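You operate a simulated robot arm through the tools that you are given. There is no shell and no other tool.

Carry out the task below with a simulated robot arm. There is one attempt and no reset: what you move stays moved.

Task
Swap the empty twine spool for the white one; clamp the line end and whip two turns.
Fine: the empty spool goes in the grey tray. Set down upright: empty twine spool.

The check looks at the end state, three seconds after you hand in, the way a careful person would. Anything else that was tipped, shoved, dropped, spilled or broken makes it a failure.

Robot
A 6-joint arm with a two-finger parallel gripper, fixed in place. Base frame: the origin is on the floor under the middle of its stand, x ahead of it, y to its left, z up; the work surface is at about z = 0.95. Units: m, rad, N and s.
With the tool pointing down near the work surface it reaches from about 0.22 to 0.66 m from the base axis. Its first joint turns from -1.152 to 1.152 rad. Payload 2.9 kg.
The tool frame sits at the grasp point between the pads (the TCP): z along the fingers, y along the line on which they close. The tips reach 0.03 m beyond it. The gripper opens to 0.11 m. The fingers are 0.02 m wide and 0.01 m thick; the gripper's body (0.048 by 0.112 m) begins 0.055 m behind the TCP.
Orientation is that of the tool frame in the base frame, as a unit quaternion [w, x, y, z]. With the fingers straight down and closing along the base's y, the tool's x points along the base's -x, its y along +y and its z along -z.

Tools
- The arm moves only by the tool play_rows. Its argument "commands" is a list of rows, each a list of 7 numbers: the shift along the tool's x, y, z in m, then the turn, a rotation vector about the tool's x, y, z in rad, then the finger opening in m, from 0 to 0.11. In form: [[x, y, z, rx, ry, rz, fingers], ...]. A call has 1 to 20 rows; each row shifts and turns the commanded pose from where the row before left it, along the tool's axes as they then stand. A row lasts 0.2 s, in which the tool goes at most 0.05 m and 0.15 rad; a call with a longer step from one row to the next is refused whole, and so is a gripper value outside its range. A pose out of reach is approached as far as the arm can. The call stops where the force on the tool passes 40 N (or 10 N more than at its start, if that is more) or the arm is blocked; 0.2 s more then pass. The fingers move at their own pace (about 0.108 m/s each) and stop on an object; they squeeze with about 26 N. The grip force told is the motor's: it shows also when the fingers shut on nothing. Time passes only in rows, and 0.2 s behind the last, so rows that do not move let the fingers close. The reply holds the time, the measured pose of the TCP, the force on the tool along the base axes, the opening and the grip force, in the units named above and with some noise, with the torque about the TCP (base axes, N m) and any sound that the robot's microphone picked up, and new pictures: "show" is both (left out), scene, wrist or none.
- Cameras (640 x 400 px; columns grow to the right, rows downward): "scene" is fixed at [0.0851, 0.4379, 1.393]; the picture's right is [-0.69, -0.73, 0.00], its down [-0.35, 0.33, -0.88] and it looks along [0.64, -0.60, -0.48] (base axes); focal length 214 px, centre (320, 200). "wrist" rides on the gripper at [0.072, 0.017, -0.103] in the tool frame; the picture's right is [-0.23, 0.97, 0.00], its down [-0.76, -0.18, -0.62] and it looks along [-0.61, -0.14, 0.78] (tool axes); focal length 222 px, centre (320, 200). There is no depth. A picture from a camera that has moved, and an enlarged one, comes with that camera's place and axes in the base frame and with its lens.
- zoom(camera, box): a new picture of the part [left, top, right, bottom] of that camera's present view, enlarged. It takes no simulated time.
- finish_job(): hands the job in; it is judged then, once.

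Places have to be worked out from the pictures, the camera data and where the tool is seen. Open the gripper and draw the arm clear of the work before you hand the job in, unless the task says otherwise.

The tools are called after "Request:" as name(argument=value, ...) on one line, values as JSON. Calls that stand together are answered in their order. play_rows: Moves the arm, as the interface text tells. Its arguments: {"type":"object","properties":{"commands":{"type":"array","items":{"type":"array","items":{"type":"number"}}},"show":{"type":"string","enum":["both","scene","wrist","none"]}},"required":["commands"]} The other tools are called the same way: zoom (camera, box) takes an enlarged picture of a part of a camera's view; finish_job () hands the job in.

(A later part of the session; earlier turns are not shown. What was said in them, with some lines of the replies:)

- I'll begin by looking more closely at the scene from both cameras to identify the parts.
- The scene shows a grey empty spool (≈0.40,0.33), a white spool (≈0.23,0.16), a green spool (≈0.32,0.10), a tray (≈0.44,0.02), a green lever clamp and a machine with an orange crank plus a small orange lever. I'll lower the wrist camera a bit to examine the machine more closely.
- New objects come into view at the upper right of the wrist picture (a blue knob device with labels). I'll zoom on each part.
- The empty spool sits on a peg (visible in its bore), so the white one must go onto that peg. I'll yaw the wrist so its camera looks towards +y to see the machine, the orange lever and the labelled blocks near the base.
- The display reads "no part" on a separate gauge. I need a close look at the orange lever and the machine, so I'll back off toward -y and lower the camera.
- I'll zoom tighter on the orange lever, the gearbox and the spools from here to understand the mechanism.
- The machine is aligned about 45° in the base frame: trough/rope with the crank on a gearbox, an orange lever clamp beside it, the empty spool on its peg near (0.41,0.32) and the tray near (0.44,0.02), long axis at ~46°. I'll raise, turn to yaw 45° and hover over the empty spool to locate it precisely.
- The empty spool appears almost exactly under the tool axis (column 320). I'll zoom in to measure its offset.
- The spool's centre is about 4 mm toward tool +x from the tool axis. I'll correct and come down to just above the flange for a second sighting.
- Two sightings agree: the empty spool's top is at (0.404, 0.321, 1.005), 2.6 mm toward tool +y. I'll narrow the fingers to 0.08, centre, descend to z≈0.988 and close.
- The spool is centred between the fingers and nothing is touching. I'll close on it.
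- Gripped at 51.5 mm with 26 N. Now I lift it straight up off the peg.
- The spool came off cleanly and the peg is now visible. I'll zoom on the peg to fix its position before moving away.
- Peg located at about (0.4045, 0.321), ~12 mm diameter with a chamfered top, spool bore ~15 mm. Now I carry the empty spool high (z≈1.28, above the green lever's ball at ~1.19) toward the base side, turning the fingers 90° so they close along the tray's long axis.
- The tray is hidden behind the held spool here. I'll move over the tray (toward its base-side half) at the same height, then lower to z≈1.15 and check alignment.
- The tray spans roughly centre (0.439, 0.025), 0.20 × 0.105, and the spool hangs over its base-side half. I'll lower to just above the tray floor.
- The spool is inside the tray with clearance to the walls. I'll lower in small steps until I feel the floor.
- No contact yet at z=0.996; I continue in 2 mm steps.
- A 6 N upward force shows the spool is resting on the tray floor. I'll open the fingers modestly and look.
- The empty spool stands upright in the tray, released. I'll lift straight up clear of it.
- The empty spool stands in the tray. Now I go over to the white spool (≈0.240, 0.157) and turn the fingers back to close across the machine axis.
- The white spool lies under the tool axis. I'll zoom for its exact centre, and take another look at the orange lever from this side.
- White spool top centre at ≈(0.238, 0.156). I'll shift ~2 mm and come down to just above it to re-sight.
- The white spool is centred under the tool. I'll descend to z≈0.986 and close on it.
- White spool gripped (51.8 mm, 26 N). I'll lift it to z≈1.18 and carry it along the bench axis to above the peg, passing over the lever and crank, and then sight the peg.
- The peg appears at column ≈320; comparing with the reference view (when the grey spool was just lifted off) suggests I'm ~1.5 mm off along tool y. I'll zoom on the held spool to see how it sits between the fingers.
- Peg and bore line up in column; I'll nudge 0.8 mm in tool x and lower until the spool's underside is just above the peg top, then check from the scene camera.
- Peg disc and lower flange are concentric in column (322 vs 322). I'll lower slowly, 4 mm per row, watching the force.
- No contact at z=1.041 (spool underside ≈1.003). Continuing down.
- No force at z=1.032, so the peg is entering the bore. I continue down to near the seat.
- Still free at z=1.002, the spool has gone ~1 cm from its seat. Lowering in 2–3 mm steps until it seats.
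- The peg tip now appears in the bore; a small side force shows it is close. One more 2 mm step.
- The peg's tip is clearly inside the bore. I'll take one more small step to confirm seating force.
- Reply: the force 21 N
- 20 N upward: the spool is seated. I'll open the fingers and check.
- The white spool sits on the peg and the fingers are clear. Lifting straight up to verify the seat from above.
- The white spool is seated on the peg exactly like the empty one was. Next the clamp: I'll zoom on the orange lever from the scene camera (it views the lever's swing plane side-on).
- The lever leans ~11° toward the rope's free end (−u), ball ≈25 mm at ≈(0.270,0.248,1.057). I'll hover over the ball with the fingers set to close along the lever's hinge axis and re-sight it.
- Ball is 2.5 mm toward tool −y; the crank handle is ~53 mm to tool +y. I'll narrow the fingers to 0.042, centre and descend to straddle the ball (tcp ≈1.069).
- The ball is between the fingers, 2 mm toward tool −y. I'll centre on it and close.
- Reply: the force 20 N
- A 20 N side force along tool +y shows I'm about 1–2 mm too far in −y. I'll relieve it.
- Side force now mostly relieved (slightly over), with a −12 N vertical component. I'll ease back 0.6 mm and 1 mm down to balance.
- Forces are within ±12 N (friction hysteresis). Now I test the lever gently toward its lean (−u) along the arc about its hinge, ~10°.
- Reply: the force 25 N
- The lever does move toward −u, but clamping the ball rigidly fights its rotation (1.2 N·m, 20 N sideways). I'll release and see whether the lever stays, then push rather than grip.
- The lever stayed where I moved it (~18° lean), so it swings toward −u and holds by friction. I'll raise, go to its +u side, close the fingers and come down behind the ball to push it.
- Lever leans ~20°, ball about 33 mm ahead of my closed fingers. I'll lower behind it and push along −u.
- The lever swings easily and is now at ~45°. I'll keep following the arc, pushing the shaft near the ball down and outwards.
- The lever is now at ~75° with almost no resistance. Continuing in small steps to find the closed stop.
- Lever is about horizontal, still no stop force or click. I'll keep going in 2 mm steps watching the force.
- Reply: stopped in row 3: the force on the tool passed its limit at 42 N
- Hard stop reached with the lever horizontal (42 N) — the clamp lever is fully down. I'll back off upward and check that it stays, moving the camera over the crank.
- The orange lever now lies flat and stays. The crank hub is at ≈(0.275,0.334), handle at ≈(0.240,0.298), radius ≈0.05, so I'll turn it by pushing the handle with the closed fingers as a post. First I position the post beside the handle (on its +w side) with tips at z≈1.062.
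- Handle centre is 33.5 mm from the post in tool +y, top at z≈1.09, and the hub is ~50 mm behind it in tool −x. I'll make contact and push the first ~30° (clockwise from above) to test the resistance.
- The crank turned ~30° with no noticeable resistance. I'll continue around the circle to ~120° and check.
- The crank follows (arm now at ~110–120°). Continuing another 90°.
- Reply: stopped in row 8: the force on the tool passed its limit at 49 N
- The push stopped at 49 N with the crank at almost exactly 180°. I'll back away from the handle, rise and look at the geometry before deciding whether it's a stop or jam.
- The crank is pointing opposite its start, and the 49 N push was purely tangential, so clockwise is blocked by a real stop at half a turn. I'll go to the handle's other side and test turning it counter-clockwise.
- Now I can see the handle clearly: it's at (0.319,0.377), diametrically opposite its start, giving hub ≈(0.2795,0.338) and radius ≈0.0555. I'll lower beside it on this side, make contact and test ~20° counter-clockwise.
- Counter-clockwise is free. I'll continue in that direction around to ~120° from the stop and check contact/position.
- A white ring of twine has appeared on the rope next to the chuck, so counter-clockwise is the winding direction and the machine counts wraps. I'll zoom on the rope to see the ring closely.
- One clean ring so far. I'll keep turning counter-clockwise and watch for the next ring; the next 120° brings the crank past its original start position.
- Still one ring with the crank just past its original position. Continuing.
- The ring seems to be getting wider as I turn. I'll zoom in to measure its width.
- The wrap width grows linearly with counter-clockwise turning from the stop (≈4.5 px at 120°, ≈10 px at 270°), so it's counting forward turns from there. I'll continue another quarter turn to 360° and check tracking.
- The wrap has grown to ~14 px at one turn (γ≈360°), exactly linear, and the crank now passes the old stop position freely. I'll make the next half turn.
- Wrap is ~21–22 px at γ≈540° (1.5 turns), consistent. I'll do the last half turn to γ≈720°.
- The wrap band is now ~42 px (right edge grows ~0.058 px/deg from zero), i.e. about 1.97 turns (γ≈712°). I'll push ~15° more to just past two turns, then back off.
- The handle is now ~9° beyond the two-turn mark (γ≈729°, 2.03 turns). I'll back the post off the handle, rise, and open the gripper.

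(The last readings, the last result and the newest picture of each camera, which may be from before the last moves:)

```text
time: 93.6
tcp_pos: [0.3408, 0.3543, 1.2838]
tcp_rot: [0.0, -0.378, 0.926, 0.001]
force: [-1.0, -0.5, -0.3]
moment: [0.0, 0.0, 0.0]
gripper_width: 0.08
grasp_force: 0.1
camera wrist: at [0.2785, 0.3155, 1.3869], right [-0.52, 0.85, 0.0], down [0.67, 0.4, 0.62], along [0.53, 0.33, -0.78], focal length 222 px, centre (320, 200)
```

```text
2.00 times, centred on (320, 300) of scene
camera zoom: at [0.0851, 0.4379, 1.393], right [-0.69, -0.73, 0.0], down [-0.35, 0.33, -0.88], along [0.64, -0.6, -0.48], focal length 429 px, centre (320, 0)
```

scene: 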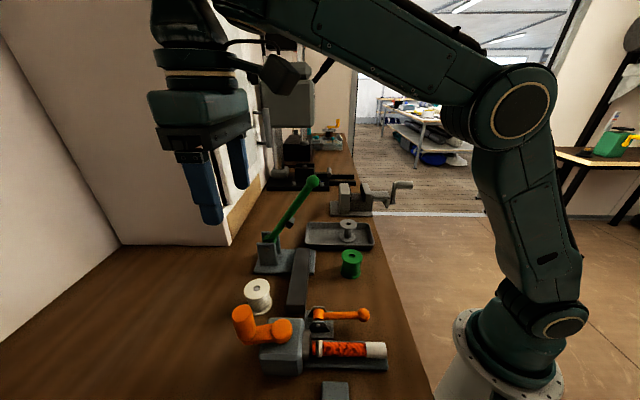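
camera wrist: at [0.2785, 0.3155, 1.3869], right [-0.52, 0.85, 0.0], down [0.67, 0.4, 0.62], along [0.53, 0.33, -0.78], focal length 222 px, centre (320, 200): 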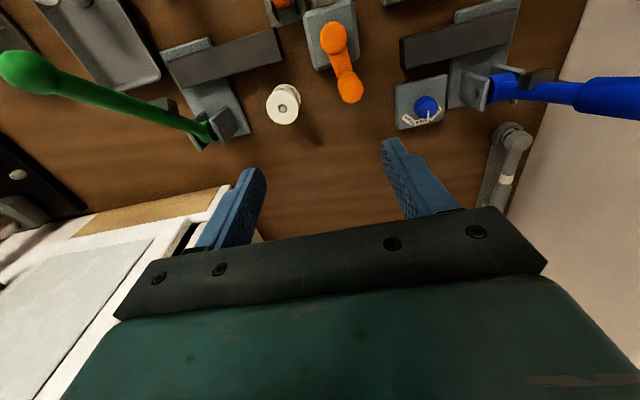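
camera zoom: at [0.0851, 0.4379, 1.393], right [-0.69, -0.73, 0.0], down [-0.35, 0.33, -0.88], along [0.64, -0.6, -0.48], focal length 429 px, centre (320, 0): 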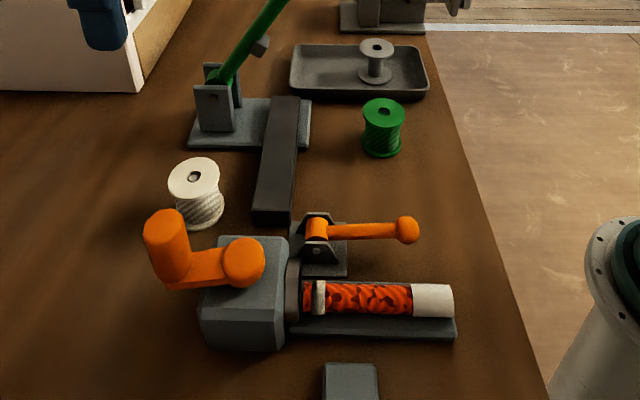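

Everything looks right: white spool on the peg, empty spool upright in the tray, orange clamp lever flat, a band of two turns on the line, and the other items untouched. I'll open fully and draw the arm back to its starting area.

Request:
play_rows(commands=[[0.0357, -0.0123, -0.01, 0, 0, 0, 0.11], [0.0357, -0.0123, -0.01, 0, 0, 0, 0.11], [0.0357, -0.0123, -0.01, 0, 0, 0, 0.11], [0.0357, -0.0123, -0.01, 0, 0, 0, 0.11], [0.0357, -0.0123, -0.006, 0, 0, 0, 0.11], [0, 0, 0, 0, 0, 0, 0.11], [0, 0, 0, 0, 0, 0, 0.11]], show="both")

Request:
zoom(camera="scene", box=[230, 270, 400, 400])

Request:
zoom(camera="scene", box=[300, 325, 400, 385])

Request:
zoom(camera="wrist", box=[100, 0, 440, 220])

```text
time: 95.2
tcp_pos: [0.2557, 0.1847, 1.3292]
tcp_rot: [0.001, -0.378, 0.926, 0.002]
force: [0.1, -0.1, 0.7]
moment: [-0.01, 0.0, -0.02]
gripper_width: 0.1099
grasp_force: 0.1
camera wrist: at [0.1929, 0.1471, 1.4325], right [-0.52, 0.85, 0.0], down [0.67, 0.4, 0.62], along [0.53, 0.33, -0.78], focal length 222 px, centre (320, 200)
```

scene: 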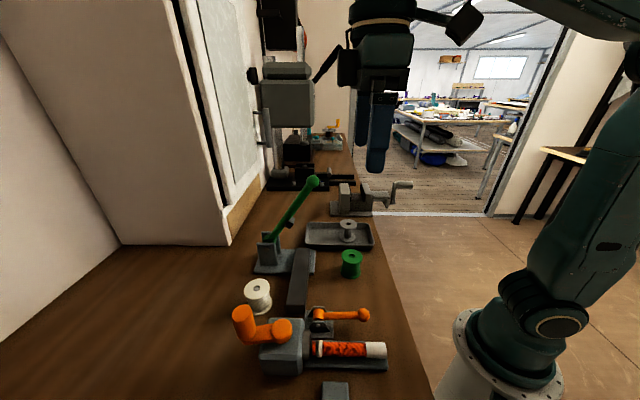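
wrist: 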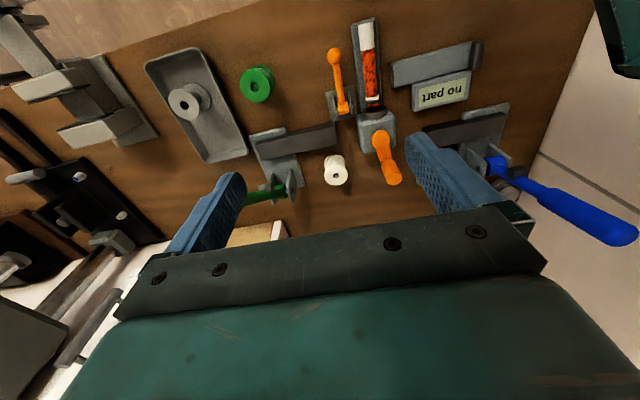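

```text
3.08 times, centred on (315, 335) of scene
camera zoom: at [0.0851, 0.4378, 1.393], right [-0.69, -0.73, 0.0], down [-0.35, 0.33, -0.88], along [0.64, -0.6, -0.48], focal length 660 px, centre (335, -215)
```

zoom: 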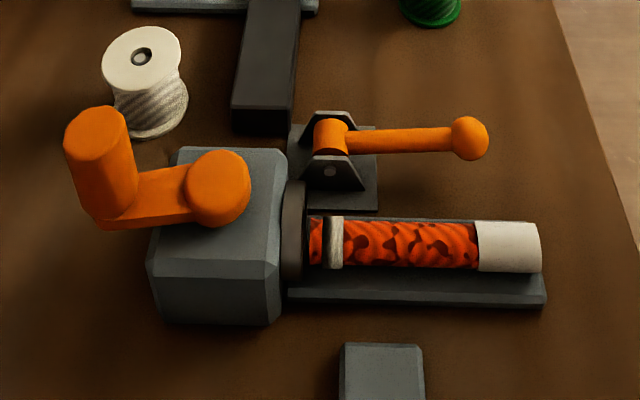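

```text
6.40 times, centred on (350, 355) of scene
camera zoom: at [0.0851, 0.4378, 1.393], right [-0.69, -0.73, 0.0], down [-0.35, 0.33, -0.88], along [0.64, -0.6, -0.48], focal length 1373 px, centre (128, -792)
```

zoom: 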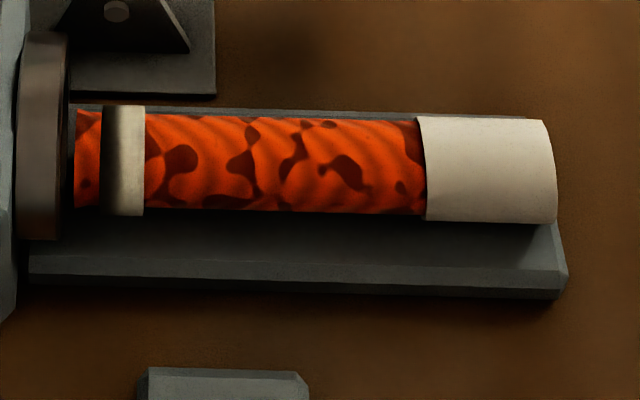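

```text
1.82 times, centred on (270, 110) of wrist
camera zoom: at [0.1929, 0.1471, 1.4325], right [-0.52, 0.85, 0.0], down [0.67, 0.4, 0.62], along [0.53, 0.33, -0.78], focal length 404 px, centre (411, 364)
```

zoom: 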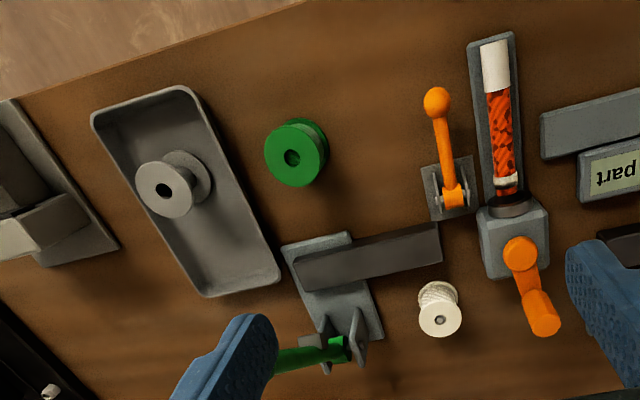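

The end state matches the task. The white spool is on the peg and the empty one stands upright in the grey tray. The orange clamp lever is down on its stop, and about two turns of twine are on the line. The gripper is open and clear, so I'm handing in.

Request:
finish_job()

```text
The job is handed in.
```

I finished the job and handed it in, but I don't have the result of the check.

- **Spool swap:** the empty spool stands upright in the grey tray, and the white spool is seated on the peg it came from.
- **Clamp:** I took the small orange lever beside the machine to be the line clamp and pushed it down to a hard stop. It stayed flat. Nothing was labelled, and I did not touch the green and blue levers.
- **Whipping:** by the width of the twine band on the rope, I put on about 2.03 turns.
- **Crank detour:** I first turned the crank clockwise. It hit a stop after half a turn and laid no twine, so I wound counter-clockwise from there. If the check measures the crank's angle from where it started instead of the twine laid, it will see about 1.5 turns.

In the last pictures nothing else had moved. The gripper is open and the arm is clear.
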